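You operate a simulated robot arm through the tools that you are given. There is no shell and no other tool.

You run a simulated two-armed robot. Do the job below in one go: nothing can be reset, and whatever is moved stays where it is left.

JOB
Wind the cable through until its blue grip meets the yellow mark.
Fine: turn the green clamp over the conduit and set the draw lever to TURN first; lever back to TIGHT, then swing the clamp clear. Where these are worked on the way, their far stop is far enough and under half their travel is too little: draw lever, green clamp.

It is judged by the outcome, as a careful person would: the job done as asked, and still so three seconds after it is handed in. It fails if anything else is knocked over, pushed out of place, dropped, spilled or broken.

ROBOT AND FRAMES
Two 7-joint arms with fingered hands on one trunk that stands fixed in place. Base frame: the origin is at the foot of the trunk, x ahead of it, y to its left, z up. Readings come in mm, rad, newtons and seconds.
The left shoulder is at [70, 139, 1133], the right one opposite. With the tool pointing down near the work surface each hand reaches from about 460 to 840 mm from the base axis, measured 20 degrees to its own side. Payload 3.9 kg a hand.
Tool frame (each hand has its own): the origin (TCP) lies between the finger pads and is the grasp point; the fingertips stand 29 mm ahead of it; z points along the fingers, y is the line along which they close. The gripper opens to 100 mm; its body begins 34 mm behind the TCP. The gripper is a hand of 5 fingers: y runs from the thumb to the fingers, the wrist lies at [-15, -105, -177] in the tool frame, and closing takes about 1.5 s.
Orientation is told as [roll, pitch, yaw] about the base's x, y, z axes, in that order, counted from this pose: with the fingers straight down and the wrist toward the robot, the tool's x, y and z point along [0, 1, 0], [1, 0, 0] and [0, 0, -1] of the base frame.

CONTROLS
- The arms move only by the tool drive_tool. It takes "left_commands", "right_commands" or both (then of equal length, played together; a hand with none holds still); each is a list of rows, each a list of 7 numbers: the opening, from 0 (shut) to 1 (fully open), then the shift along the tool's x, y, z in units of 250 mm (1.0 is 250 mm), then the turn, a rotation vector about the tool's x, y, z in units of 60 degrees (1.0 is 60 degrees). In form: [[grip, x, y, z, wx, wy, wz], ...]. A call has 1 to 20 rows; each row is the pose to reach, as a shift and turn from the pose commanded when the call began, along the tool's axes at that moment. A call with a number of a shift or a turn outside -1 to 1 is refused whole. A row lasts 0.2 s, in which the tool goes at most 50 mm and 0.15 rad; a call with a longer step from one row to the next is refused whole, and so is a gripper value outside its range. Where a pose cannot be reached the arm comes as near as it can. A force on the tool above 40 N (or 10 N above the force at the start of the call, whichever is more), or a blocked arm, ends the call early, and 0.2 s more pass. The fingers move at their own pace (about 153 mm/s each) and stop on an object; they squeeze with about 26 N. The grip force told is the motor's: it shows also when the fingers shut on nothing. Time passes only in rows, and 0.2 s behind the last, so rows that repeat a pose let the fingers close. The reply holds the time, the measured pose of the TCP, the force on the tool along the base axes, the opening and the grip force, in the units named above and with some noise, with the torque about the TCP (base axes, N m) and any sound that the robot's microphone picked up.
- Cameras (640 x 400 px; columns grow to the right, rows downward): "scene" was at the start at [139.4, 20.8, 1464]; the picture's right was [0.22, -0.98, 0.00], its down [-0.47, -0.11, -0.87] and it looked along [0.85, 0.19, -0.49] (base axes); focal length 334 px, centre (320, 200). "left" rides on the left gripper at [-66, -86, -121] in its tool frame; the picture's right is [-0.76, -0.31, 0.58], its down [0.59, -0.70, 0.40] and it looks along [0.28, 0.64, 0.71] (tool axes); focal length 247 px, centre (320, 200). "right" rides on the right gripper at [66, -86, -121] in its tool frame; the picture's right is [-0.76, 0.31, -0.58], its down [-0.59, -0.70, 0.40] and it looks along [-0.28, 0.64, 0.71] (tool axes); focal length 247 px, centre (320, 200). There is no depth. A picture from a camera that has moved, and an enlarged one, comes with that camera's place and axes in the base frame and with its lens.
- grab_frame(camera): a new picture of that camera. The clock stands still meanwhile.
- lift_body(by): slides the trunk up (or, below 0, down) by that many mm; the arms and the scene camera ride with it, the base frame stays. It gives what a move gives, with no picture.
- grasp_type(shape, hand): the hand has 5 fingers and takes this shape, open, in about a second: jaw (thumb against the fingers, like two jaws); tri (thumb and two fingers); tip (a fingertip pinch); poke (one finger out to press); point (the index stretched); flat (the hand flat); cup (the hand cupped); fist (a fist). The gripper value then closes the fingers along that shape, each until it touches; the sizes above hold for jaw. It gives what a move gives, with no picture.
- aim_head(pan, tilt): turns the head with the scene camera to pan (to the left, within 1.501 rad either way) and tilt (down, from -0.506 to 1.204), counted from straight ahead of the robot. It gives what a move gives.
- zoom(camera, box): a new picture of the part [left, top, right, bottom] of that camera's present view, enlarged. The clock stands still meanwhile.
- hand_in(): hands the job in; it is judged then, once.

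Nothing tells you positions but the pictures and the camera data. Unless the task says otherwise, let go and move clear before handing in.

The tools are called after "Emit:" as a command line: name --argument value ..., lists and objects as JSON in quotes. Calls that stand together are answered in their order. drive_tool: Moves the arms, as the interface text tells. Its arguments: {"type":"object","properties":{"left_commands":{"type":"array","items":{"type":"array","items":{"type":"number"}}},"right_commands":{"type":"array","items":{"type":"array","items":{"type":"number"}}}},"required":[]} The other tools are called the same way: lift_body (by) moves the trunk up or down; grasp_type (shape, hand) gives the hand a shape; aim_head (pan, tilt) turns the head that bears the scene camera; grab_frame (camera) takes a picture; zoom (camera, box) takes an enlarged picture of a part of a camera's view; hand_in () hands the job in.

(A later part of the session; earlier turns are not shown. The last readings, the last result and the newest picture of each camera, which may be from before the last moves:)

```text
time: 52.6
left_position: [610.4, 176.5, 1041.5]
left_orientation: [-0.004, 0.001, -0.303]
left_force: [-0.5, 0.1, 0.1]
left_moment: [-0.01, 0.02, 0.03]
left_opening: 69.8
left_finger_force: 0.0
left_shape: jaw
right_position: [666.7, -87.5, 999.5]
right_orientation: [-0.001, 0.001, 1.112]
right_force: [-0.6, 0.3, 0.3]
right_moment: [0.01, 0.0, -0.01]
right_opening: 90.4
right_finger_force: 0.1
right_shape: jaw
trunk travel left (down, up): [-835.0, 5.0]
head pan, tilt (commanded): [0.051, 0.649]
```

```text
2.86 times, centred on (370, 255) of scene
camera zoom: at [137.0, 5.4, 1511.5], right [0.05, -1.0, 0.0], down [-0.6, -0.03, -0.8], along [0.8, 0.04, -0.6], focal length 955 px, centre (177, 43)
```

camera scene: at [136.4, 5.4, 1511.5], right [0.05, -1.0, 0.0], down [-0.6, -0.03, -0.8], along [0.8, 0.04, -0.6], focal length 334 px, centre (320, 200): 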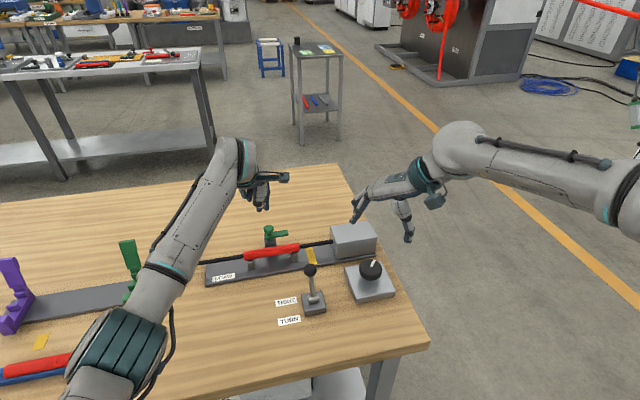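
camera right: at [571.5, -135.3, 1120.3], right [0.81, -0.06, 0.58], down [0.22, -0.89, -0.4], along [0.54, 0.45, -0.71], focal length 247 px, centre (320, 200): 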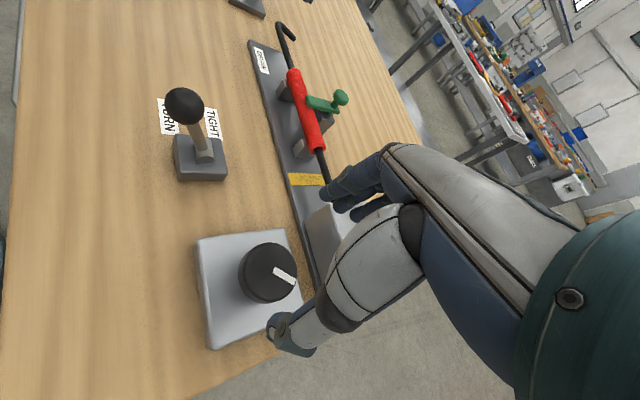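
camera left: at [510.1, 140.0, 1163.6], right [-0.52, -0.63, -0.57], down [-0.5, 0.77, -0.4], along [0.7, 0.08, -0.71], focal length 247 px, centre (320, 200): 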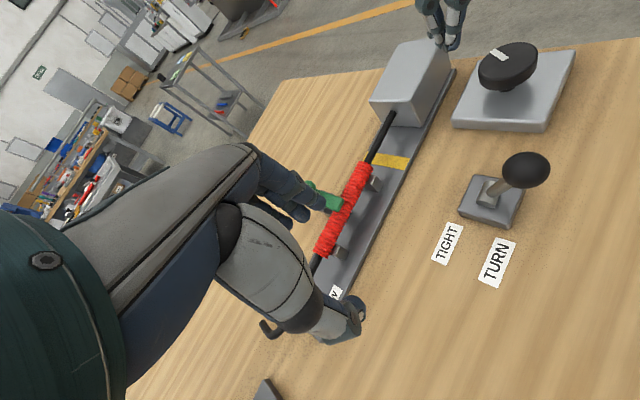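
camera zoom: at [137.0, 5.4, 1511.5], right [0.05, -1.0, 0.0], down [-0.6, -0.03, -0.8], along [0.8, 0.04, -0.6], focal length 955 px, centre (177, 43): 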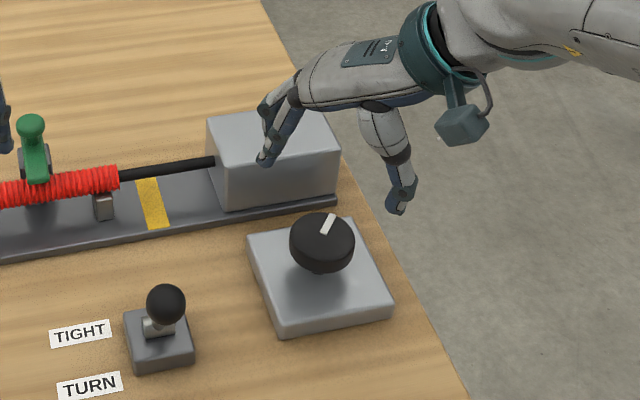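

The right hand is centred above the knob. I'll descend until the pads are level with the knob rim and close on it.

Emit:
drive_tool --right_commands '[[0.9, 0, 0, 0.07, 0, 0, 0], [0.9, 0, 0, 0.14, 0, 0, 0], [0.9, 0, 0, 0.21, 0, 0, 0], [0.9, 0, 0, 0.28, 0, 0, 0], [0.9, 0, 0, 0.35, 0, 0, 0], [0.9, 0, 0, 0.35, 0, 0, 0]]'

Emit:
zoom --camera "right" --box '[160, 140, 400, 340]'

Emit:
zoom --camera "scene" --box '[300, 205, 440, 305]'

Emit:
zoom --camera "left" --box '[400, 0, 600, 140]'

```text
time: 54.0
left_position: [610.5, 177.2, 1041.3]
left_orientation: [-0.004, 0.0, -0.302]
left_force: [-0.1, 0.8, 0.2]
left_moment: [0.0, 0.0, -0.03]
left_opening: 69.5
left_finger_force: 0.1
left_shape: jaw
right_position: [666.7, -88.5, 911.9]
right_orientation: [0.0, 0.0, 1.109]
right_force: [0.3, 0.5, -0.1]
right_moment: [0.01, -0.02, 0.0]
right_opening: 90.4
right_finger_force: 0.0
right_shape: jaw
trunk travel left (down, up): [-835.0, 5.0]
head pan, tilt (commanded): [0.051, 0.649]
```

```text
2.00 times, centred on (280, 240) of right
camera zoom: at [571.0, -136.7, 1032.1], right [0.81, -0.06, 0.58], down [0.22, -0.89, -0.4], along [0.54, 0.45, -0.71], focal length 494 px, centre (400, 120)
```

zoom: 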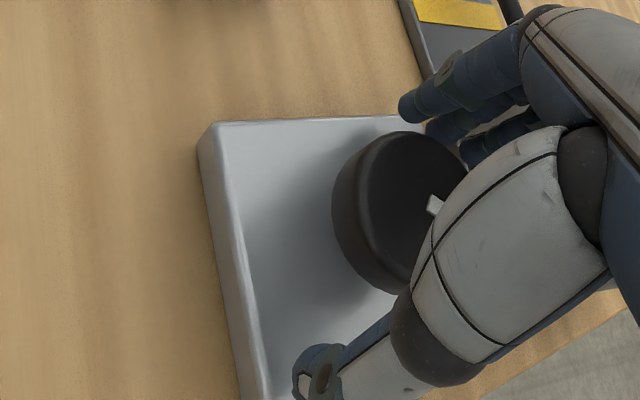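

```text
4.00 times, centred on (370, 255) of scene
camera zoom: at [137.3, 5.6, 1511.4], right [0.05, -1.0, 0.0], down [-0.6, -0.03, -0.8], along [0.8, 0.04, -0.6], focal length 1337 px, centre (120, -20)
```

zoom: 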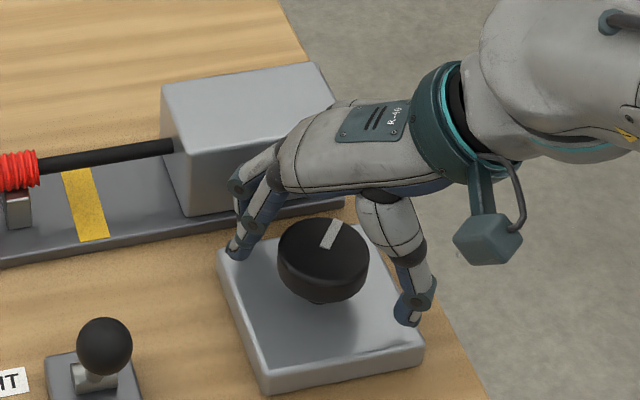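

```text
2.86 times, centred on (500, 70) of left
camera zoom: at [510.3, 140.2, 1163.4], right [-0.52, -0.63, -0.57], down [-0.5, 0.77, -0.4], along [0.7, 0.08, -0.71], focal length 706 px, centre (-194, 571)
```

zoom: 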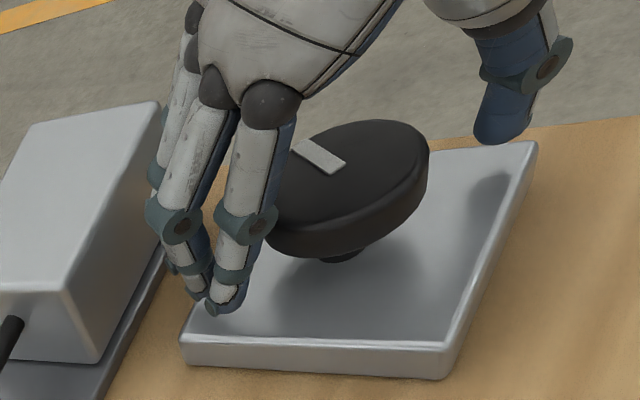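

The thumb and fingers straddle the knob with clearance from the box and base. Closing on the knob.

Emit:
drive_tool --right_commands '[[0.6, 0, 0, 0, 0, 0, 0], [0.4, 0, 0, 0, 0, 0, 0], [0.3, 0, 0, 0, 0, 0, 0], [0.2, 0, 0, 0, 0, 0, 0], [0.2, 0, 0, 0, 0, 0, 0], [0.2, 0, 0, 0, 0, 0, 0]]'

Emit:
zoom --camera "scene" --box '[300, 205, 440, 305]'

Emit:
zoom --camera "scene" --box '[190, 205, 390, 285]'

```text
time: 55.4
left_position: [610.4, 176.8, 1042.3]
left_orientation: [-0.003, 0.0, -0.301]
left_force: [-0.1, 0.0, 0.4]
left_moment: [-0.02, 0.0, 0.0]
left_opening: 69.5
left_finger_force: 0.0
left_shape: jaw
right_position: [667.2, -89.0, 912.2]
right_orientation: [0.002, 0.002, 1.113]
right_force: [-2.0, -0.3, -7.0]
right_moment: [0.12, -0.05, 0.0]
right_opening: 42.9
right_finger_force: 25.5
right_shape: jaw
trunk travel left (down, up): [-835.0, 5.0]
head pan, tilt (commanded): [0.051, 0.649]
```

```text
4.00 times, centred on (370, 255) of scene
camera zoom: at [138.3, 5.1, 1511.3], right [0.05, -1.0, 0.0], down [-0.6, -0.03, -0.8], along [0.8, 0.04, -0.6], focal length 1337 px, centre (120, -20)
```

zoom: 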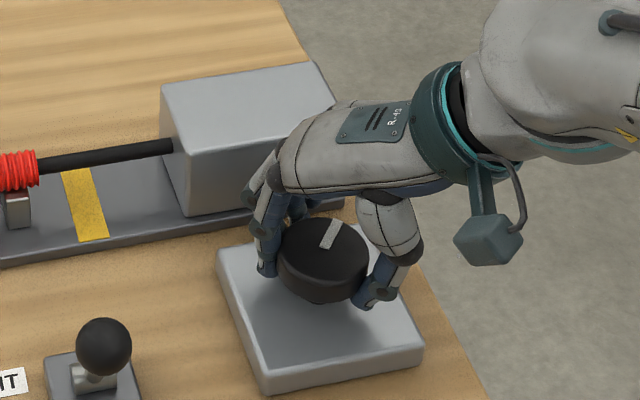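

```text
3.20 times, centred on (290, 245) of scene
camera zoom: at [138.3, 5.1, 1511.3], right [0.05, -1.0, 0.0], down [-0.6, -0.03, -0.8], along [0.8, 0.04, -0.6], focal length 1070 px, centre (416, 56)
```

zoom: 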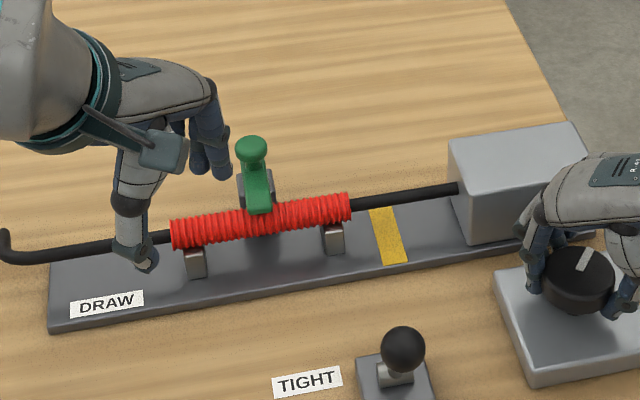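

The knob is held; the cable's hook end sits at the left edge of the last view. I'll turn the knob clockwise half a radian and see how the cable responds.

Emit:
drive_tool --right_commands '[[0.2, 0, 0, 0, 0, 0, 0.07], [0.2, 0, 0, 0, 0, 0, 0.14], [0.2, 0, 0, 0, 0, 0, 0.21], [0.2, 0, 0, 0, 0, 0, 0.28], [0.2, 0, 0, 0, 0, 0, 0.35], [0.2, 0, 0, 0, 0, 0, 0.42], [0.2, 0, 0, 0, 0, 0, 0.49], [0.2, 0, 0, 0, 0, 0, 0.49]]'

Emit:
zoom --camera "scene" --box '[300, 205, 440, 305]'

Emit:
zoom --camera "scene" --box '[190, 205, 390, 285]'

```text
time: 57.2
left_position: [611.4, 176.1, 1042.5]
left_orientation: [-0.003, -0.001, -0.302]
left_force: [-0.7, 0.5, 0.2]
left_moment: [0.02, -0.01, -0.04]
left_opening: 69.7
left_finger_force: 0.1
left_shape: jaw
right_position: [668.3, -87.1, 911.0]
right_orientation: [0.002, 0.0, 0.598]
right_force: [-7.7, 1.3, -8.1]
right_moment: [0.09, -0.01, 0.02]
right_opening: 42.6
right_finger_force: 25.8
right_shape: jaw
trunk travel left (down, up): [-835.0, 5.0]
head pan, tilt (commanded): [0.051, 0.649]
```

```text
4.00 times, centred on (370, 255) of scene
camera zoom: at [137.3, 5.4, 1511.4], right [0.05, -1.0, 0.0], down [-0.6, -0.03, -0.8], along [0.8, 0.04, -0.6], focal length 1337 px, centre (120, -20)
```

zoom: 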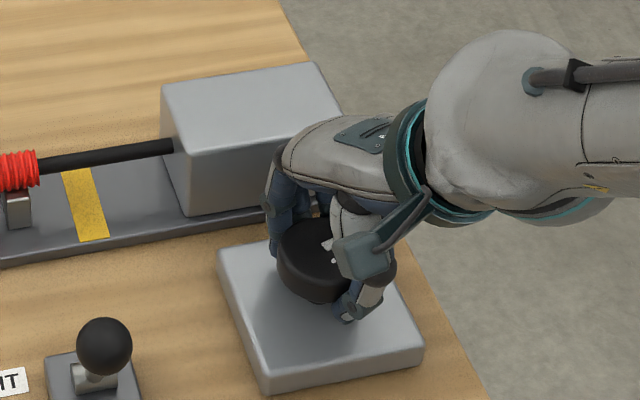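

```text
3.20 times, centred on (290, 245) of scene
camera zoom: at [137.3, 5.4, 1511.4], right [0.05, -1.0, 0.0], down [-0.6, -0.03, -0.8], along [0.8, 0.04, -0.6], focal length 1070 px, centre (416, 56)
```

zoom: 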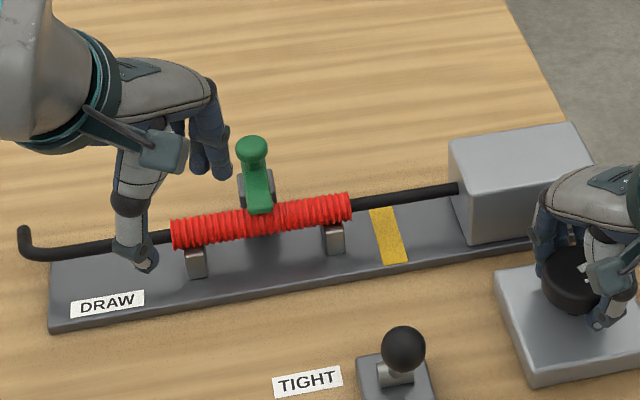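

Clockwise draws the cable to the right (about 16 mm of travel for half a radian). No blue yet; I'll keep turning clockwise in this grip.

Emit:
drive_tool --right_commands '[[0.2, 0, 0, 0, 0, 0, 0.07], [0.2, 0, 0, 0, 0, 0, 0.14], [0.2, 0, 0, 0, 0, 0, 0.21], [0.2, 0, 0, 0, 0, 0, 0.28], [0.2, 0, 0, 0, 0, 0, 0.35], [0.2, 0, 0, 0, 0, 0, 0.42], [0.2, 0, 0, 0, 0, 0, 0.49], [0.2, 0, 0, 0, 0, 0, 0.49]]'

Emit:
zoom --camera "scene" --box '[190, 205, 390, 285]'

Emit:
zoom --camera "scene" --box '[300, 205, 440, 305]'

```text
time: 59.0
left_position: [611.6, 178.1, 1040.4]
left_orientation: [-0.007, 0.0, -0.303]
left_force: [-0.4, 0.3, -0.3]
left_moment: [-0.01, 0.01, 0.04]
left_opening: 69.7
left_finger_force: 0.0
left_shape: jaw
right_position: [668.7, -87.7, 909.7]
right_orientation: [0.002, 0.001, 0.083]
right_force: [-3.9, 5.6, -6.9]
right_moment: [0.14, -0.09, 0.0]
right_opening: 42.4
right_finger_force: 26.0
right_shape: jaw
trunk travel left (down, up): [-835.0, 5.0]
head pan, tilt (commanded): [0.051, 0.649]
```

```text
3.20 times, centred on (290, 245) of scene
camera zoom: at [138.1, 6.4, 1511.3], right [0.05, -1.0, 0.0], down [-0.6, -0.03, -0.8], along [0.8, 0.04, -0.6], focal length 1070 px, centre (416, 56)
```

zoom: 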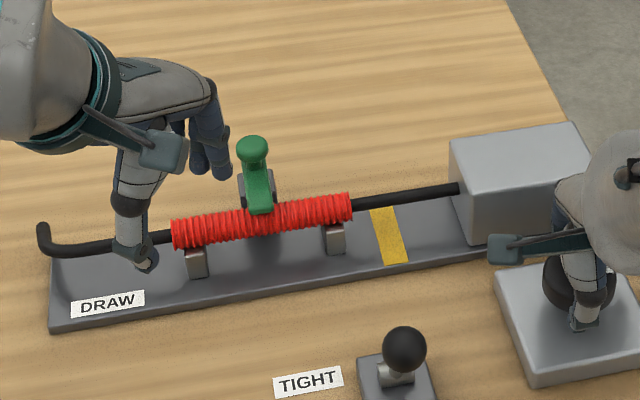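

```text
4.00 times, centred on (370, 255) of scene
camera zoom: at [138.1, 6.4, 1511.3], right [0.05, -1.0, 0.0], down [-0.6, -0.03, -0.8], along [0.8, 0.04, -0.6], focal length 1337 px, centre (120, -20)
```

zoom: 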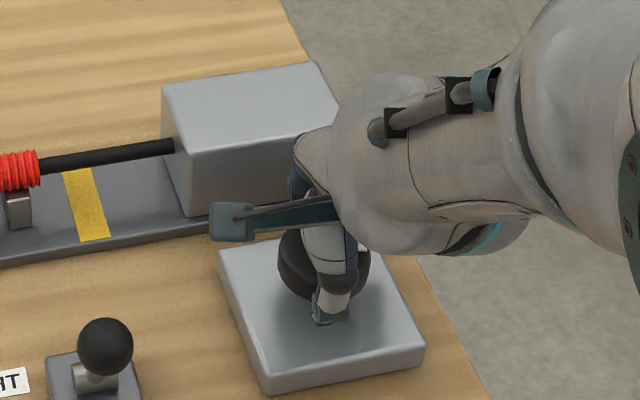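

The cable keeps advancing steadily to the right. I'll release, swing the right hand back to yaw about 1.13, and regrip the knob.

Emit:
drive_tool --right_commands '[[0.5, 0, 0, 0, 0, 0, 0], [0.8, 0, 0, 0, 0, 0, 0], [0.8, 0, 0, 0, 0, 0, 0], [0.8, 0, 0, 0, 0, 0, -0.125], [0.8, 0, 0, 0, 0, 0, -0.25], [0.8, 0, 0, 0, 0, 0, -0.375], [0.8, 0, 0, 0, 0, 0, -0.5], [0.8, 0, 0, 0, 0, 0, -0.625], [0.8, 0, 0, 0, 0, 0, -0.75], [0.8, 0, 0, 0, 0, 0, -0.875], [0.8, 0, 0, 0, 0, 0, -1.0], [0.8, 0, 0, 0, 0, 0, -1.0]]'

Emit:
zoom --camera "scene" --box '[190, 205, 390, 285]'

Emit:
zoom --camera "scene" --box '[300, 205, 440, 305]'

```text
time: 61.6
left_position: [610.8, 177.0, 1041.7]
left_orientation: [-0.005, 0.0, -0.301]
left_force: [0.7, -0.4, -0.8]
left_moment: [0.01, 0.0, 0.0]
left_opening: 69.7
left_finger_force: 0.0
left_shape: jaw
right_position: [667.7, -87.9, 912.8]
right_orientation: [0.002, 0.0, 1.133]
right_force: [0.5, -0.2, 0.1]
right_moment: [0.01, 0.0, -0.02]
right_opening: 79.7
right_finger_force: 0.2
right_shape: jaw
trunk travel left (down, up): [-835.0, 5.0]
head pan, tilt (commanded): [0.051, 0.649]
```

```text
3.20 times, centred on (290, 245) of scene
camera zoom: at [137.2, 5.5, 1511.4], right [0.05, -1.0, 0.0], down [-0.6, -0.03, -0.8], along [0.8, 0.04, -0.6], focal length 1070 px, centre (416, 56)
```

zoom: 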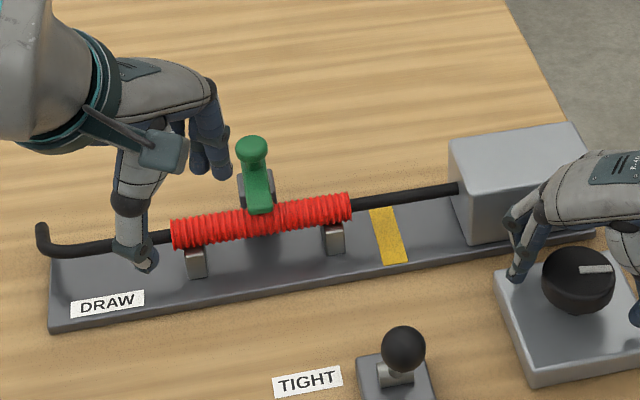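

```text
4.00 times, centred on (370, 255) of scene
camera zoom: at [137.2, 5.5, 1511.4], right [0.05, -1.0, 0.0], down [-0.6, -0.03, -0.8], along [0.8, 0.04, -0.6], focal length 1337 px, centre (120, -20)
```

zoom: 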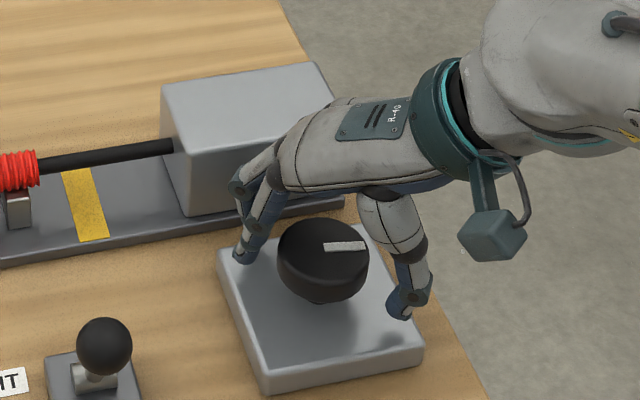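

The cable held its place when released. Gripping again and turning another half radian, then checking for the blue grip.

Emit:
drive_tool --right_commands '[[0.5, 0, 0, 0, 0, 0, 0], [0.3, 0, 0, 0, 0, 0, 0], [0.2, 0, 0, 0, 0, 0, 0], [0.2, 0, 0, 0, 0, 0, 0], [0.2, 0, 0, 0, 0, 0, 0], [0.2, 0, 0, 0, 0, 0, 0.07], [0.2, 0, 0, 0, 0, 0, 0.14], [0.2, 0, 0, 0, 0, 0, 0.21], [0.2, 0, 0, 0, 0, 0, 0.28], [0.2, 0, 0, 0, 0, 0, 0.35], [0.2, 0, 0, 0, 0, 0, 0.42], [0.2, 0, 0, 0, 0, 0, 0.5], [0.2, 0, 0, 0, 0, 0, 0.5]]'

Emit:
zoom --camera "scene" --box '[190, 205, 390, 285]'

```text
time: 64.4
left_position: [610.8, 177.1, 1041.2]
left_orientation: [-0.003, -0.001, -0.302]
left_force: [-0.1, 0.5, 0.6]
left_moment: [0.0, 0.03, -0.02]
left_opening: 69.6
left_finger_force: 0.0
left_shape: jaw
right_position: [669.0, -88.4, 909.6]
right_orientation: [0.002, 0.0, 0.609]
right_force: [-5.0, 0.2, -6.7]
right_moment: [0.08, -0.02, 0.0]
right_opening: 42.2
right_finger_force: 26.1
right_shape: jaw
trunk travel left (down, up): [-835.0, 5.0]
head pan, tilt (commanded): [0.051, 0.649]
```

```text
3.20 times, centred on (290, 245) of scene
camera zoom: at [137.9, 5.0, 1511.3], right [0.05, -1.0, 0.0], down [-0.6, -0.03, -0.8], along [0.8, 0.04, -0.6], focal length 1070 px, centre (416, 56)
```

zoom: 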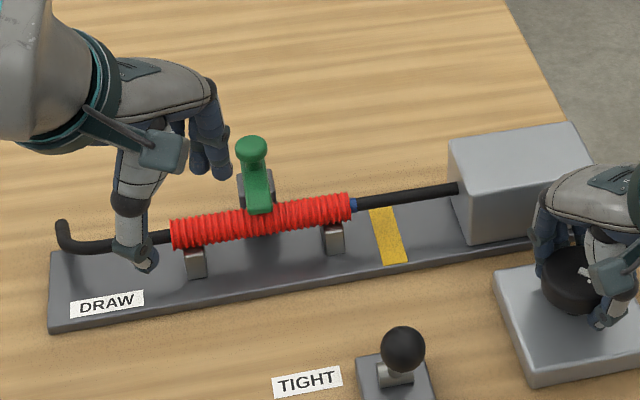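

Blue is just emerging at the conduit's right end. The mark's centre crosses the cable line about 30 mm beyond the conduit end, so I'll turn another half radian and look again.

Emit:
drive_tool --right_commands '[[0.2, 0, 0, 0, 0, 0, 0.07], [0.2, 0, 0, 0, 0, 0, 0.14], [0.2, 0, 0, 0, 0, 0, 0.21], [0.2, 0, 0, 0, 0, 0, 0.28], [0.2, 0, 0, 0, 0, 0, 0.35], [0.2, 0, 0, 0, 0, 0, 0.42], [0.2, 0, 0, 0, 0, 0, 0.5], [0.2, 0, 0, 0, 0, 0, 0.5]]'

Emit:
zoom --camera "scene" --box '[190, 205, 390, 285]'

Emit:
zoom --camera "left" --box '[260, 80, 460, 300]'

```text
time: 66.2
left_position: [612.6, 179.0, 1040.3]
left_orientation: [-0.007, 0.0, -0.301]
left_force: [-1.1, 0.0, 0.2]
left_moment: [-0.02, 0.0, -0.01]
left_opening: 69.6
left_finger_force: 0.1
left_shape: jaw
right_position: [668.2, -87.7, 911.0]
right_orientation: [0.002, 0.001, 0.084]
right_force: [-3.0, 5.4, -10.8]
right_moment: [0.06, -0.05, 0.05]
right_opening: 42.2
right_finger_force: 26.1
right_shape: jaw
trunk travel left (down, up): [-835.0, 5.0]
head pan, tilt (commanded): [0.051, 0.649]
```

```text
3.20 times, centred on (290, 245) of scene
camera zoom: at [138.7, 5.9, 1511.3], right [0.05, -1.0, 0.0], down [-0.6, -0.03, -0.8], along [0.8, 0.04, -0.61], focal length 1070 px, centre (416, 56)
```

zoom: 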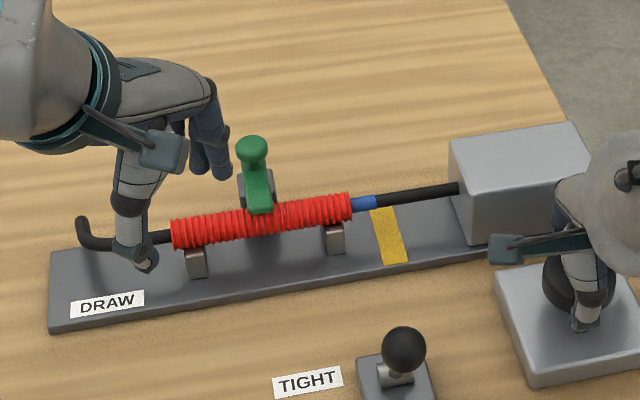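

```text
1.82 times, centred on (360, 190) of left
camera zoom: at [511.4, 140.5, 1162.8], right [-0.52, -0.63, -0.57], down [-0.5, 0.77, -0.4], along [0.7, 0.08, -0.71], focal length 449 px, centre (247, 218)
```

zoom: 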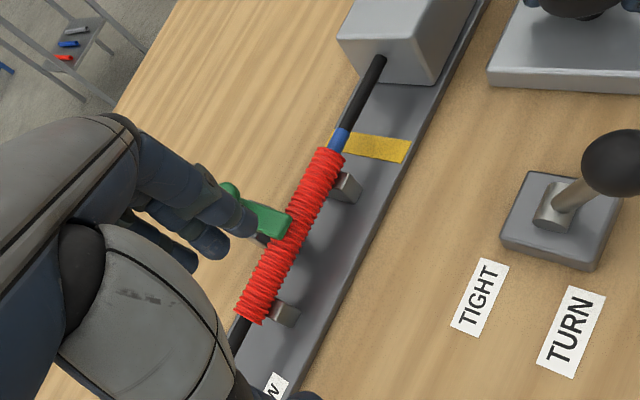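

The blue grip's leading edge is about 21 mm out of the conduit. Regripping the knob for the next portion.

Emit:
drive_tool --right_commands '[[0.5, 0, 0, 0, 0, 0, 0], [0.8, 0, 0, 0, 0, 0, 0], [0.8, 0, 0, 0, 0, 0, 0], [0.8, 0, 0, 0, 0, 0, -0.125], [0.8, 0, 0, 0, 0, 0, -0.25], [0.8, 0, 0, 0, 0, 0, -0.375], [0.8, 0, 0, 0, 0, 0, -0.5], [0.8, 0, 0, 0, 0, 0, -0.625], [0.8, 0, 0, 0, 0, 0, -0.75], [0.8, 0, 0, 0, 0, 0, -0.875], [0.8, 0, 0, 0, 0, 0, -1.0], [0.8, 0, 0, 0, 0, 0, -1.0]]'

Emit:
drive_tool --right_commands '[[0.5, 0, 0, 0, 0, 0, 0], [0.3, 0, 0, 0, 0, 0, 0], [0.2, 0, 0, 0, 0, 0, 0], [0.2, 0, 0, 0, 0, 0, 0], [0.2, 0, 0, 0, 0, 0, 0], [0.2, 0, 0, 0, 0, 0, 0.07], [0.2, 0, 0, 0, 0, 0, 0.14], [0.2, 0, 0, 0, 0, 0, 0.21], [0.2, 0, 0, 0, 0, 0, 0.28], [0.2, 0, 0, 0, 0, 0, 0.28]]'

Emit:
zoom --camera "scene" --box '[250, 205, 370, 285]'

Emit:
zoom --camera "left" --box '[310, 80, 430, 200]'

```text
time: 68.8
left_position: [612.2, 177.2, 1041.8]
left_orientation: [-0.003, 0.001, -0.302]
left_force: [0.3, 0.1, 0.4]
left_moment: [0.04, 0.02, 0.0]
left_opening: 69.6
left_finger_force: 0.0
left_shape: jaw
right_position: [667.7, -89.4, 912.2]
right_orientation: [0.001, 0.0, 1.132]
right_force: [0.7, 0.3, -0.4]
right_moment: [0.01, -0.03, 0.01]
right_opening: 79.8
right_finger_force: 0.0
right_shape: jaw
trunk travel left (down, up): [-835.0, 5.0]
head pan, tilt (commanded): [0.051, 0.649]
```

```text
time: 71.0
left_position: [611.1, 176.5, 1042.6]
left_orientation: [-0.004, -0.002, -0.302]
left_force: [-0.5, -0.2, 0.2]
left_moment: [0.03, 0.01, 0.02]
left_opening: 70.0
left_finger_force: 0.1
left_shape: jaw
right_position: [668.8, -88.7, 910.7]
right_orientation: [0.003, 0.002, 0.839]
right_force: [-2.7, -0.2, -8.1]
right_moment: [0.15, -0.06, 0.04]
right_opening: 42.2
right_finger_force: 26.2
right_shape: jaw
trunk travel left (down, up): [-835.0, 5.0]
head pan, tilt (commanded): [0.051, 0.649]
```

```text
5.00 times, centred on (310, 245) of scene
camera zoom: at [138.5, 5.0, 1511.3], right [0.05, -1.0, 0.0], down [-0.6, -0.03, -0.8], along [0.8, 0.04, -0.61], focal length 1671 px, centre (370, -25)
```

zoom: 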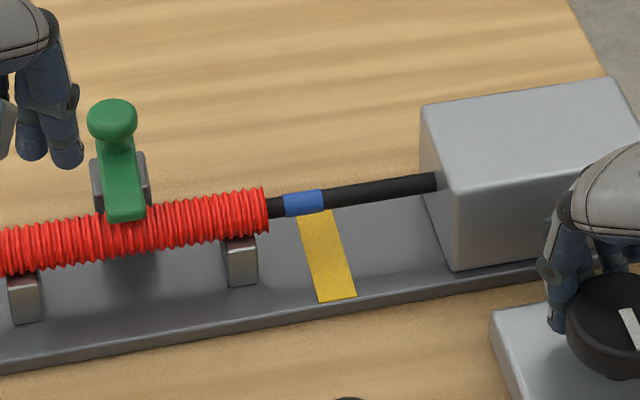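

```text
3.33 times, centred on (370, 140) of left
camera zoom: at [511.2, 139.7, 1163.0], right [-0.52, -0.63, -0.57], down [-0.5, 0.77, -0.4], along [0.7, 0.08, -0.71], focal length 823 px, centre (153, 400)
```

zoom: 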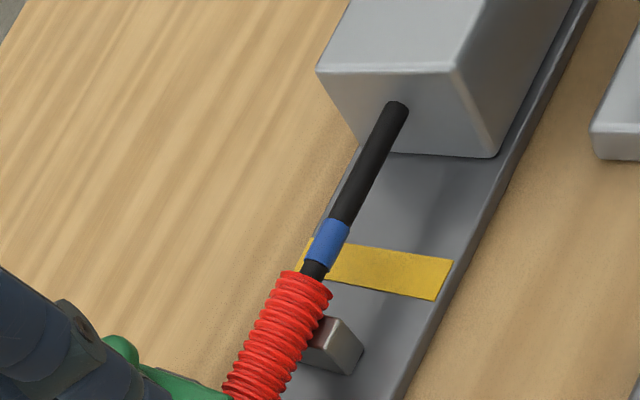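

The blue grip (20 mm long) is fully out, its centre near [744, 69.5]; the mark (about the same width) crosses the cable near [746.5, 60]. About 9–10 mm remain, so I'll turn most of that and re-measure.

Emit:
drive_tool --right_commands '[[0.2, 0, 0, 0, 0, 0, 0.06], [0.2, 0, 0, 0, 0, 0, 0.12], [0.2, 0, 0, 0, 0, 0, 0.18], [0.2, 0, 0, 0, 0, 0, 0.24], [0.2, 0, 0, 0, 0, 0, 0.24], [0.2, 0, 0, 0, 0, 0, 0.24]]'

Emit:
zoom --camera "scene" --box '[250, 205, 370, 285]'

Emit:
zoom --camera "left" --box '[310, 80, 430, 200]'

```text
time: 72.4
left_position: [610.8, 178.1, 1042.2]
left_orientation: [-0.006, 0.001, -0.302]
left_force: [0.1, -0.6, 0.0]
left_moment: [0.0, -0.01, 0.0]
left_opening: 69.9
left_finger_force: 0.0
left_shape: jaw
right_position: [667.7, -88.5, 910.3]
right_orientation: [-0.001, 0.003, 0.587]
right_force: [-3.2, 1.0, -8.9]
right_moment: [0.11, -0.05, 0.0]
right_opening: 42.3
right_finger_force: 25.8
right_shape: jaw
trunk travel left (down, up): [-835.0, 5.0]
head pan, tilt (commanded): [0.051, 0.649]
```

```text
5.00 times, centred on (310, 245) of scene
camera zoom: at [138.4, 5.6, 1511.3], right [0.05, -1.0, 0.0], down [-0.6, -0.03, -0.8], along [0.8, 0.04, -0.61], focal length 1671 px, centre (370, -25)
```

zoom: 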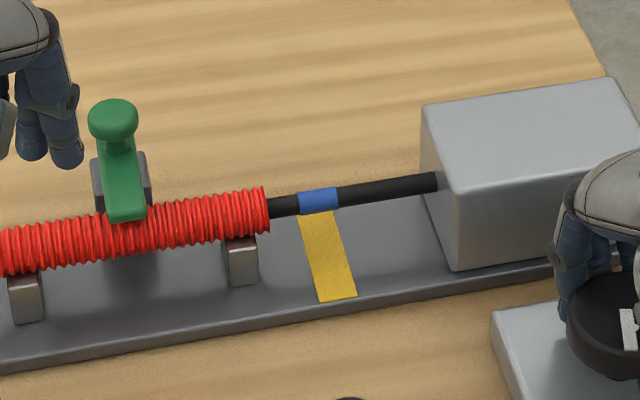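

```text
3.33 times, centred on (370, 140) of left
camera zoom: at [511.1, 140.2, 1163.0], right [-0.52, -0.63, -0.57], down [-0.5, 0.77, -0.4], along [0.7, 0.08, -0.71], focal length 823 px, centre (153, 400)
```

zoom: 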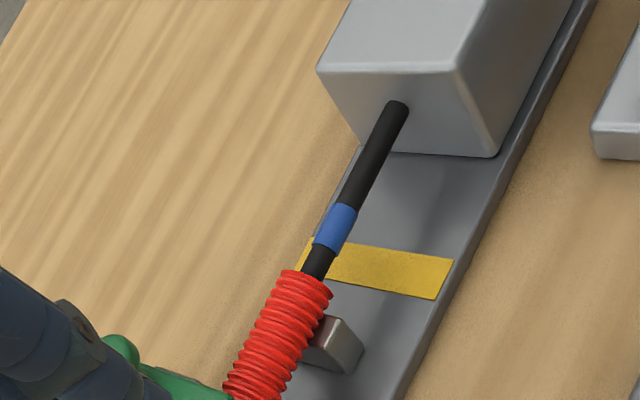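

The blue grip has nearly reached the mark; parallax makes the last couple of millimetres uncertain. I'll move the left hand so its camera sits in the vertical plane through the mark, giving a parallax-free view.

Emit:
drive_tool --left_commands '[[0.7, -0.0515, 0.03, 0, 0, 0, -0.08], [0.7, -0.103, 0.06, 0, 0, 0, -0.16], [0.7, -0.1545, 0.09, 0, 0, 0, -0.24], [0.7, -0.206, 0.12, 0, 0, 0, -0.32], [0.7, -0.2575, 0.15, 0, 0, 0, -0.4], [0.7, -0.309, 0.18, 0, 0, 0, -0.478], [0.7, -0.309, 0.18, 0, 0, 0, -0.478]]'

Emit:
grab_frame --camera "left"

```text
time: 74.0
left_position: [620.1, 83.9, 1057.9]
left_orientation: [0.011, 0.009, 0.2]
left_force: [0.9, 0.0, 0.4]
left_moment: [0.01, 0.02, -0.02]
left_opening: 69.8
left_finger_force: 0.1
left_shape: jaw
left hand out of reach, approached as far as the arm can: row 3, 4, 5, 6, 7
right_position: [668.1, -88.7, 911.6]
right_orientation: [-0.001, 0.002, 0.586]
right_force: [-3.6, 1.3, -8.7]
right_moment: [0.09, -0.07, -0.02]
right_opening: 42.1
right_finger_force: 25.9
right_shape: jaw
trunk travel left (down, up): [-835.0, 5.0]
head pan, tilt (commanded): [0.051, 0.649]
```

```text
taken
camera left: at [550.9, 0.7, 1178.6], right [-0.16, -0.8, -0.58], down [-0.81, 0.44, -0.39], along [0.57, 0.41, -0.72], focal length 247 px, centre (320, 200)
```

left: 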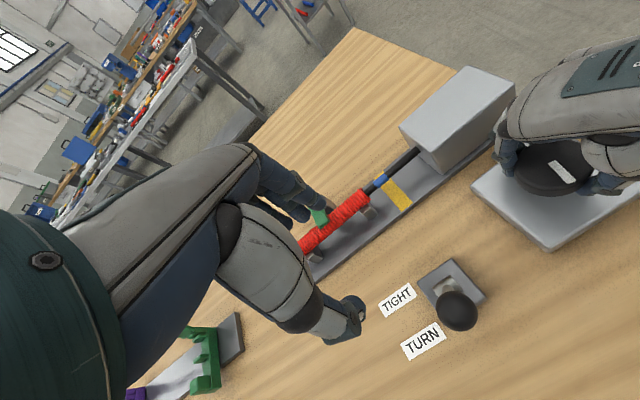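

The left camera now sits almost exactly in the mark's plane. Enlarging the mark.

Emit:
zoom --camera "left" --box '[350, 150, 440, 220]'

```text
5.71 times, centred on (395, 185) of left
camera zoom: at [550.9, 0.7, 1178.6], right [-0.16, -0.8, -0.58], down [-0.81, 0.44, -0.39], along [0.57, 0.41, -0.72], focal length 1411 px, centre (-109, 286)
```

zoom: 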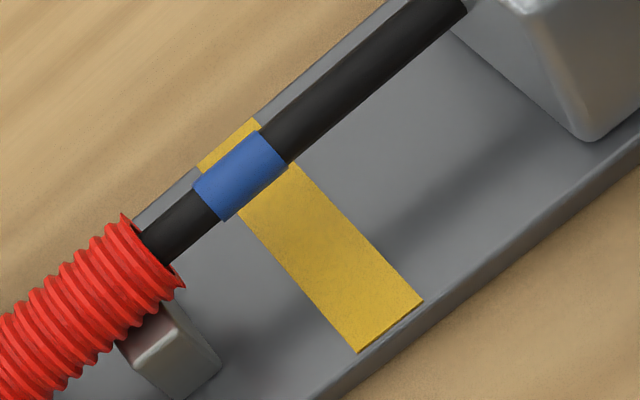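

The blue grip sits about 2 mm short of centred on the mark. I'll turn the knob a further 0.07 rad and recheck.

Emit:
drive_tool --right_commands '[[0.2, 0, 0, 0, 0, 0, 0.034], [0.2, 0, 0, 0, 0, 0, 0.068], [0.2, 0, 0, 0, 0, 0, 0.068], [0.2, 0, 0, 0, 0, 0, 0.068]]'

Emit:
zoom --camera "left" --box '[350, 150, 440, 220]'

```text
time: 75.0
left_position: [621.1, 84.2, 1056.8]
left_orientation: [0.009, 0.01, 0.199]
left_force: [-0.7, 0.9, -0.7]
left_moment: [0.04, 0.01, -0.02]
left_opening: 69.9
left_finger_force: 0.0
left_shape: jaw
right_position: [668.3, -88.4, 910.3]
right_orientation: [0.002, 0.001, 0.515]
right_force: [-3.2, 1.4, -8.8]
right_moment: [0.14, -0.06, -0.01]
right_opening: 41.9
right_finger_force: 26.6
right_shape: jaw
trunk travel left (down, up): [-835.0, 5.0]
head pan, tilt (commanded): [0.051, 0.649]
```

```text
5.71 times, centred on (395, 185) of left
camera zoom: at [550.9, 0.6, 1178.5], right [-0.16, -0.8, -0.58], down [-0.81, 0.44, -0.39], along [0.57, 0.41, -0.71], focal length 1411 px, centre (-109, 286)
```

zoom: 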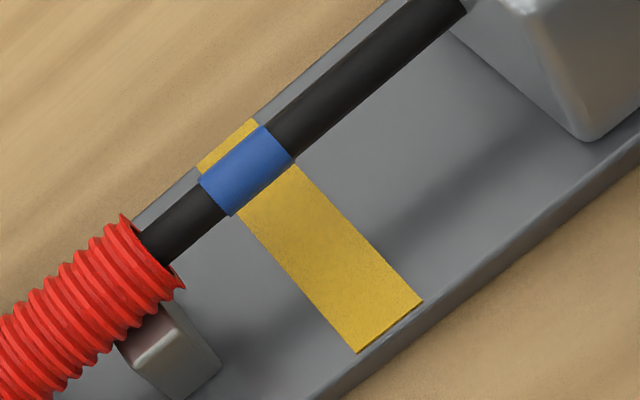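

The blue grip is now centred on the mark within about half a millimetre. I'll release the knob and lift the right hand clear, then recheck.

Emit:
drive_tool --right_commands '[[0.4, 0, 0, 0, 0, 0, 0], [0.6, 0, 0, 0, 0, 0, 0], [0.85, 0, 0, 0, 0, 0, 0], [0.85, 0, 0, 0, 0, 0, 0], [0.85, 0, 0, -0.08, 0, 0, 0], [0.85, 0, 0, -0.18, 0, 0, 0], [0.85, 0, 0, -0.28, 0, 0, 0], [0.85, 0, 0, -0.38, 0, 0, 0], [0.85, 0, 0, -0.48, 0, 0, 0], [0.85, 0, 0, -0.48, 0, 0, 0]]'

Emit:
zoom --camera "left" --box '[350, 150, 440, 220]'

Emit:
grab_frame --camera "scene"

Emit:
grab_frame --camera "right"

```text
time: 77.2
left_position: [620.9, 82.9, 1057.6]
left_orientation: [0.01, 0.007, 0.197]
left_force: [-0.4, 0.1, -0.4]
left_moment: [0.0, 0.0, 0.03]
left_opening: 69.6
left_finger_force: 0.2
left_shape: jaw
right_position: [666.8, -88.1, 1030.3]
right_orientation: [0.002, 0.001, 0.515]
right_force: [0.3, 0.6, -0.5]
right_moment: [0.0, 0.0, -0.01]
right_opening: 84.8
right_finger_force: 0.0
right_shape: jaw
trunk travel left (down, up): [-835.0, 5.0]
head pan, tilt (commanded): [0.051, 0.649]
```

```text
5.71 times, centred on (395, 185) of left
camera zoom: at [550.6, 0.3, 1178.7], right [-0.16, -0.8, -0.58], down [-0.81, 0.44, -0.39], along [0.57, 0.41, -0.71], focal length 1411 px, centre (-109, 286)
```

zoom: 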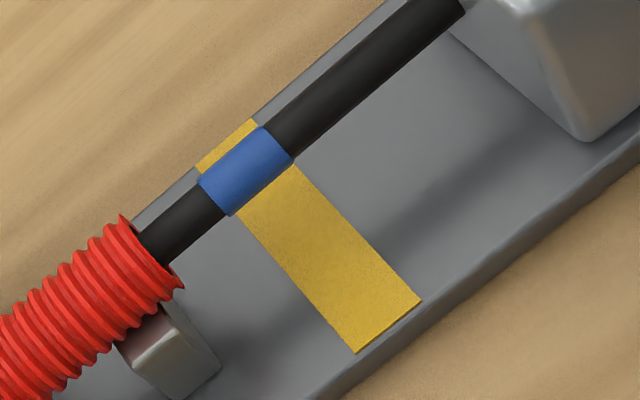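

```text
taken
camera scene: at [138.1, 5.3, 1511.3], right [0.05, -1.0, 0.0], down [-0.6, -0.03, -0.8], along [0.8, 0.04, -0.6], focal length 334 px, centre (320, 200)
```

scene: 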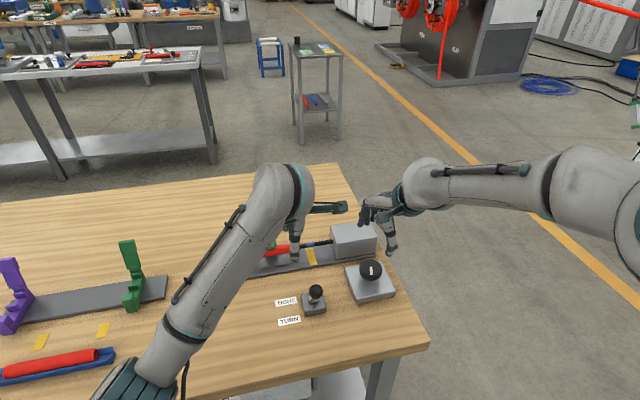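

```text
taken
camera right: at [562.0, -73.5, 1151.5], right [0.64, -0.51, 0.58], down [-0.32, -0.86, -0.4], along [0.7, 0.07, -0.71], focal length 247 px, centre (320, 200)
```

right: 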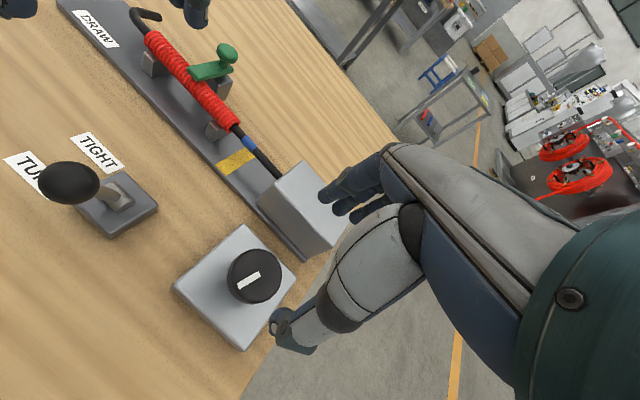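

Nothing shifted on release. Now the left hand goes back above the lever ball at [572, 36, 944], and the right hand backs off to give room.

Emit:
drive_tool --left_commands '[[0.7, -0.018, -0.0286, 0.02, -0.001, -0.001, 0.06], [0.7, -0.036, -0.0573, 0.05, -0.002, -0.002, 0.12], [0.7, -0.054, -0.0859, 0.08, -0.003, -0.004, 0.18], [0.7, -0.0725, -0.1145, 0.11, -0.004, -0.005, 0.24], [0.7, -0.09, -0.143, 0.14, -0.005, -0.006, 0.3], [0.7, -0.109, -0.172, 0.17, -0.006, -0.007, 0.36], [0.7, -0.127, -0.2, 0.2, -0.007, -0.008, 0.42], [0.7, -0.145, -0.229, 0.208, -0.008, -0.0095, 0.477], [0.7, -0.145, -0.229, 0.208, -0.008, -0.0095, 0.477]]' --right_commands '[[0.85, -0.017, -0.021, -0.03, 0, 0, 0], [0.85, -0.034, -0.042, -0.06, 0, 0, 0], [0.85, -0.05, -0.063, -0.09, 0, 0, 0], [0.85, -0.067, -0.084, -0.12, 0, 0, 0], [0.85, -0.084, -0.105, -0.15, 0, 0, 0], [0.85, -0.101, -0.126, -0.18, 0, 0, 0], [0.85, -0.118, -0.147, -0.21, 0, 0, 0], [0.85, -0.135, -0.168, -0.24, 0, 0, 0], [0.85, -0.135, -0.168, -0.24, 0, 0, 0]]'

Emit:
zoom --camera "left" --box '[200, 100, 520, 300]'

Emit:
grab_frame --camera "right"

Emit:
zoom --camera "scene" --box '[220, 185, 400, 325]'

```text
time: 79.2
left_position: [571.7, 36.8, 1005.4]
left_orientation: [-0.012, -0.011, -0.302]
left_force: [-0.4, 0.0, 0.0]
left_moment: [0.01, -0.01, 0.0]
left_opening: 70.1
left_finger_force: 0.1
left_shape: jaw
right_position: [647.5, -138.2, 1090.4]
right_orientation: [0.0, 0.0, 0.514]
right_force: [0.0, 0.0, -0.1]
right_moment: [0.01, 0.01, 0.04]
right_opening: 84.8
right_finger_force: 0.1
right_shape: jaw
trunk travel left (down, up): [-835.0, 5.0]
head pan, tilt (commanded): [0.051, 0.649]
```

```text
2.00 times, centred on (360, 200) of left
camera zoom: at [468.9, 1.1, 1126.5], right [-0.51, -0.64, -0.57], down [-0.49, 0.77, -0.41], along [0.7, 0.07, -0.71], focal length 494 px, centre (240, 200)
```

zoom: 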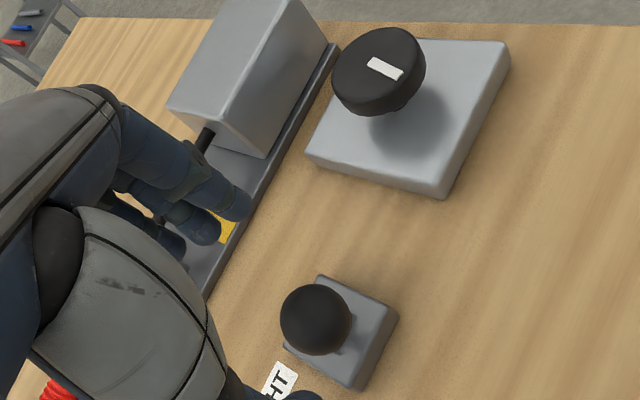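

```text
taken
camera right: at [541.7, -124.5, 1211.9], right [0.64, -0.51, 0.58], down [-0.32, -0.86, -0.4], along [0.7, 0.07, -0.71], focal length 247 px, centre (320, 200)
```

right: 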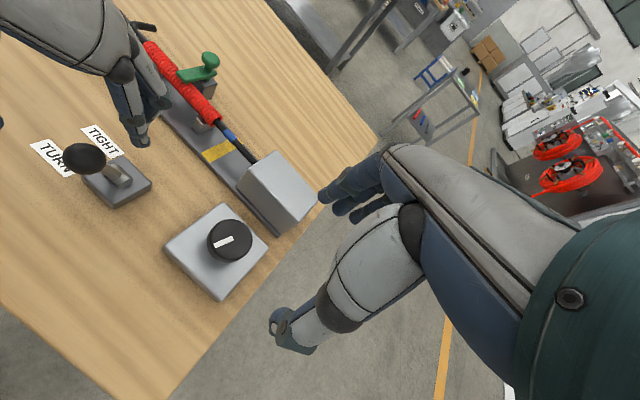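

```text
2.86 times, centred on (310, 255) of scene
camera zoom: at [137.8, 5.6, 1511.4], right [0.05, -1.0, 0.0], down [-0.6, -0.03, -0.8], along [0.8, 0.04, -0.6], focal length 955 px, centre (349, 43)
```

zoom: 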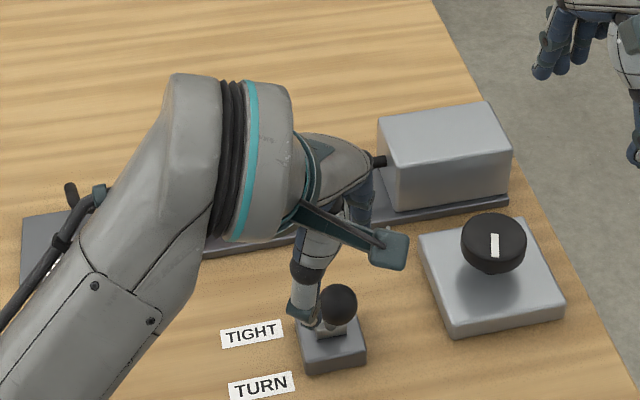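

The hand is over the ball. Descending and closing on it.

Emit:
drive_tool --left_commands '[[0.7, -0.004, 0.001, 0.06, 0, 0, 0], [0.7, -0.008, 0.002, 0.12, 0, 0, 0], [0.7, -0.012, 0.003, 0.18, 0, 0, 0], [0.7, -0.012, 0.003, 0.24, 0, 0, 0], [0.7, -0.012, 0.003, 0.24, 0, 0, 0], [0.4, -0.012, 0.003, 0.24, 0, 0, 0], [0.2, -0.012, 0.003, 0.24, 0, 0, 0], [0.1, -0.012, 0.003, 0.24, 0, 0, 0], [0.1, -0.012, 0.003, 0.24, 0, 0, 0], [0.1, -0.012, 0.003, 0.24, 0, 0, 0], [0.1, -0.012, 0.003, 0.24, 0, 0, 0]]'

Emit:
zoom --camera "left" --box '[200, 100, 520, 300]'

Emit:
zoom --camera "right" --box '[0, 80, 240, 220]'

```text
time: 81.6
left_position: [572.6, 32.7, 946.1]
left_orientation: [-0.012, -0.009, -0.301]
left_force: [4.7, -1.2, -3.2]
left_moment: [0.0, -0.2, -0.01]
left_opening: 18.3
left_finger_force: 25.8
left_shape: jaw
right_position: [647.6, -139.6, 1090.6]
right_orientation: [0.002, 0.0, 0.516]
right_force: [0.1, -0.4, 0.3]
right_moment: [0.01, 0.01, 0.01]
right_opening: 84.6
right_finger_force: 0.2
right_shape: jaw
trunk travel left (down, up): [-835.0, 5.0]
head pan, tilt (commanded): [0.051, 0.649]
```

```text
2.00 times, centred on (360, 200) of left
camera zoom: at [470.8, -3.6, 1066.9], right [-0.51, -0.64, -0.57], down [-0.5, 0.76, -0.41], along [0.7, 0.07, -0.71], focal length 494 px, centre (240, 200)
```

zoom: 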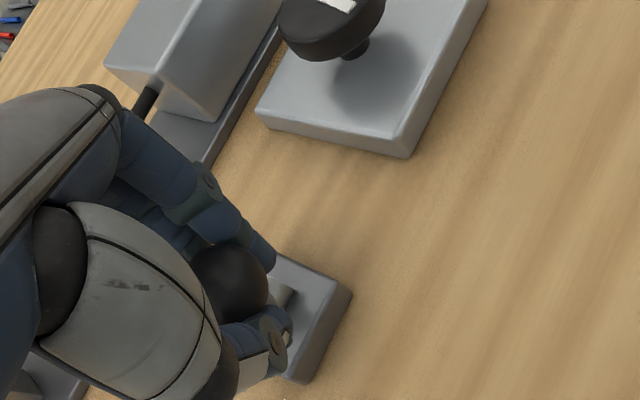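

```text
2.67 times, centred on (120, 150) of right
camera zoom: at [542.7, -124.7, 1211.4], right [0.64, -0.51, 0.58], down [-0.32, -0.86, -0.4], along [0.7, 0.07, -0.71], focal length 659 px, centre (853, 333)
```

zoom: 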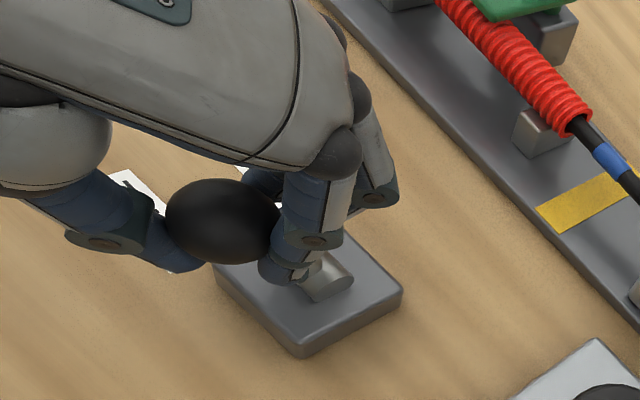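

The ball is held; I'll push the lever forward along its arc to TIGHT.

Emit:
drive_tool --left_commands '[[0.1, 0.0169, 0.0267, -0.012, 0, 0, 0], [0.1, 0.0347, 0.0547, -0.02, 0, 0, 0], [0.1, 0.0523, 0.0824, -0.0244, 0, 0, 0], [0.1, 0.0703, 0.1107, -0.0244, 0, 0, 0], [0.1, 0.0883, 0.1391, -0.02, 0, 0, 0], [0.1, 0.1057, 0.1664, -0.012, 0, 0, 0], [0.1, 0.1226, 0.1931, 0, 0, 0, 0], [0.1, 0.1308, 0.2059, 0.0076, 0, 0, 0], [0.1, 0.1308, 0.2059, 0.0076, 0, 0, 0]]'

Emit:
zoom --camera "right" --box '[0, 80, 240, 220]'

Emit:
zoom --camera "scene" --box '[220, 185, 400, 325]'

```text
time: 83.6
left_position: [626.6, 47.0, 947.3]
left_orientation: [-0.013, -0.013, -0.301]
left_force: [-18.3, -9.9, 0.4]
left_moment: [0.02, 1.12, -0.07]
left_opening: 17.0
left_finger_force: 25.9
left_shape: jaw
right_position: [645.3, -140.5, 1092.4]
right_orientation: [0.0, -0.002, 0.515]
right_force: [0.3, -0.3, 0.7]
right_moment: [0.02, 0.0, 0.02]
right_opening: 84.5
right_finger_force: 0.1
right_shape: jaw
trunk travel left (down, up): [-835.0, 5.0]
head pan, tilt (commanded): [0.051, 0.649]
```

```text
2.67 times, centred on (120, 150) of right
camera zoom: at [538.2, -126.2, 1213.6], right [0.64, -0.51, 0.58], down [-0.32, -0.86, -0.4], along [0.7, 0.07, -0.71], focal length 659 px, centre (853, 333)
```

zoom: 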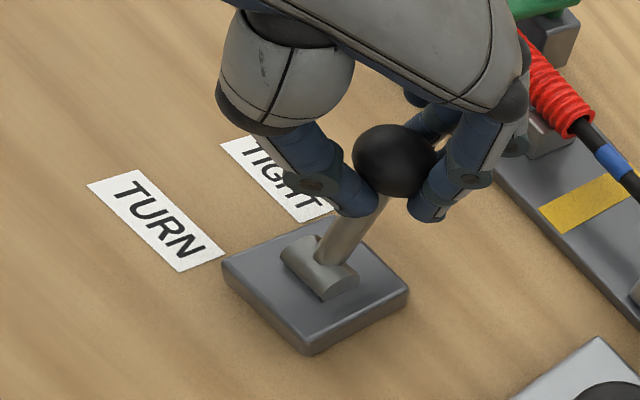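

```text
2.86 times, centred on (310, 255) of scene
camera zoom: at [133.3, 3.4, 1512.0], right [0.05, -1.0, 0.0], down [-0.6, -0.03, -0.8], along [0.8, 0.04, -0.6], focal length 955 px, centre (349, 43)
```

zoom: 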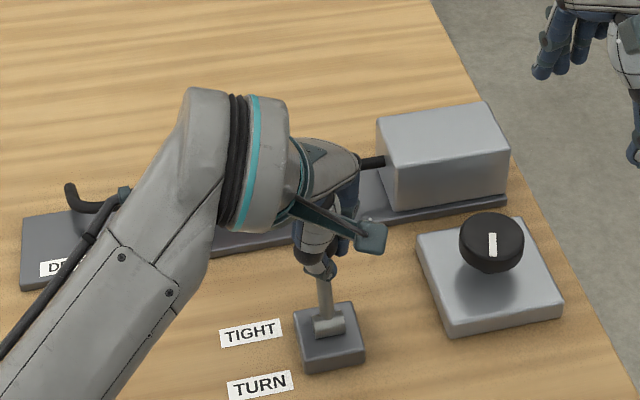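

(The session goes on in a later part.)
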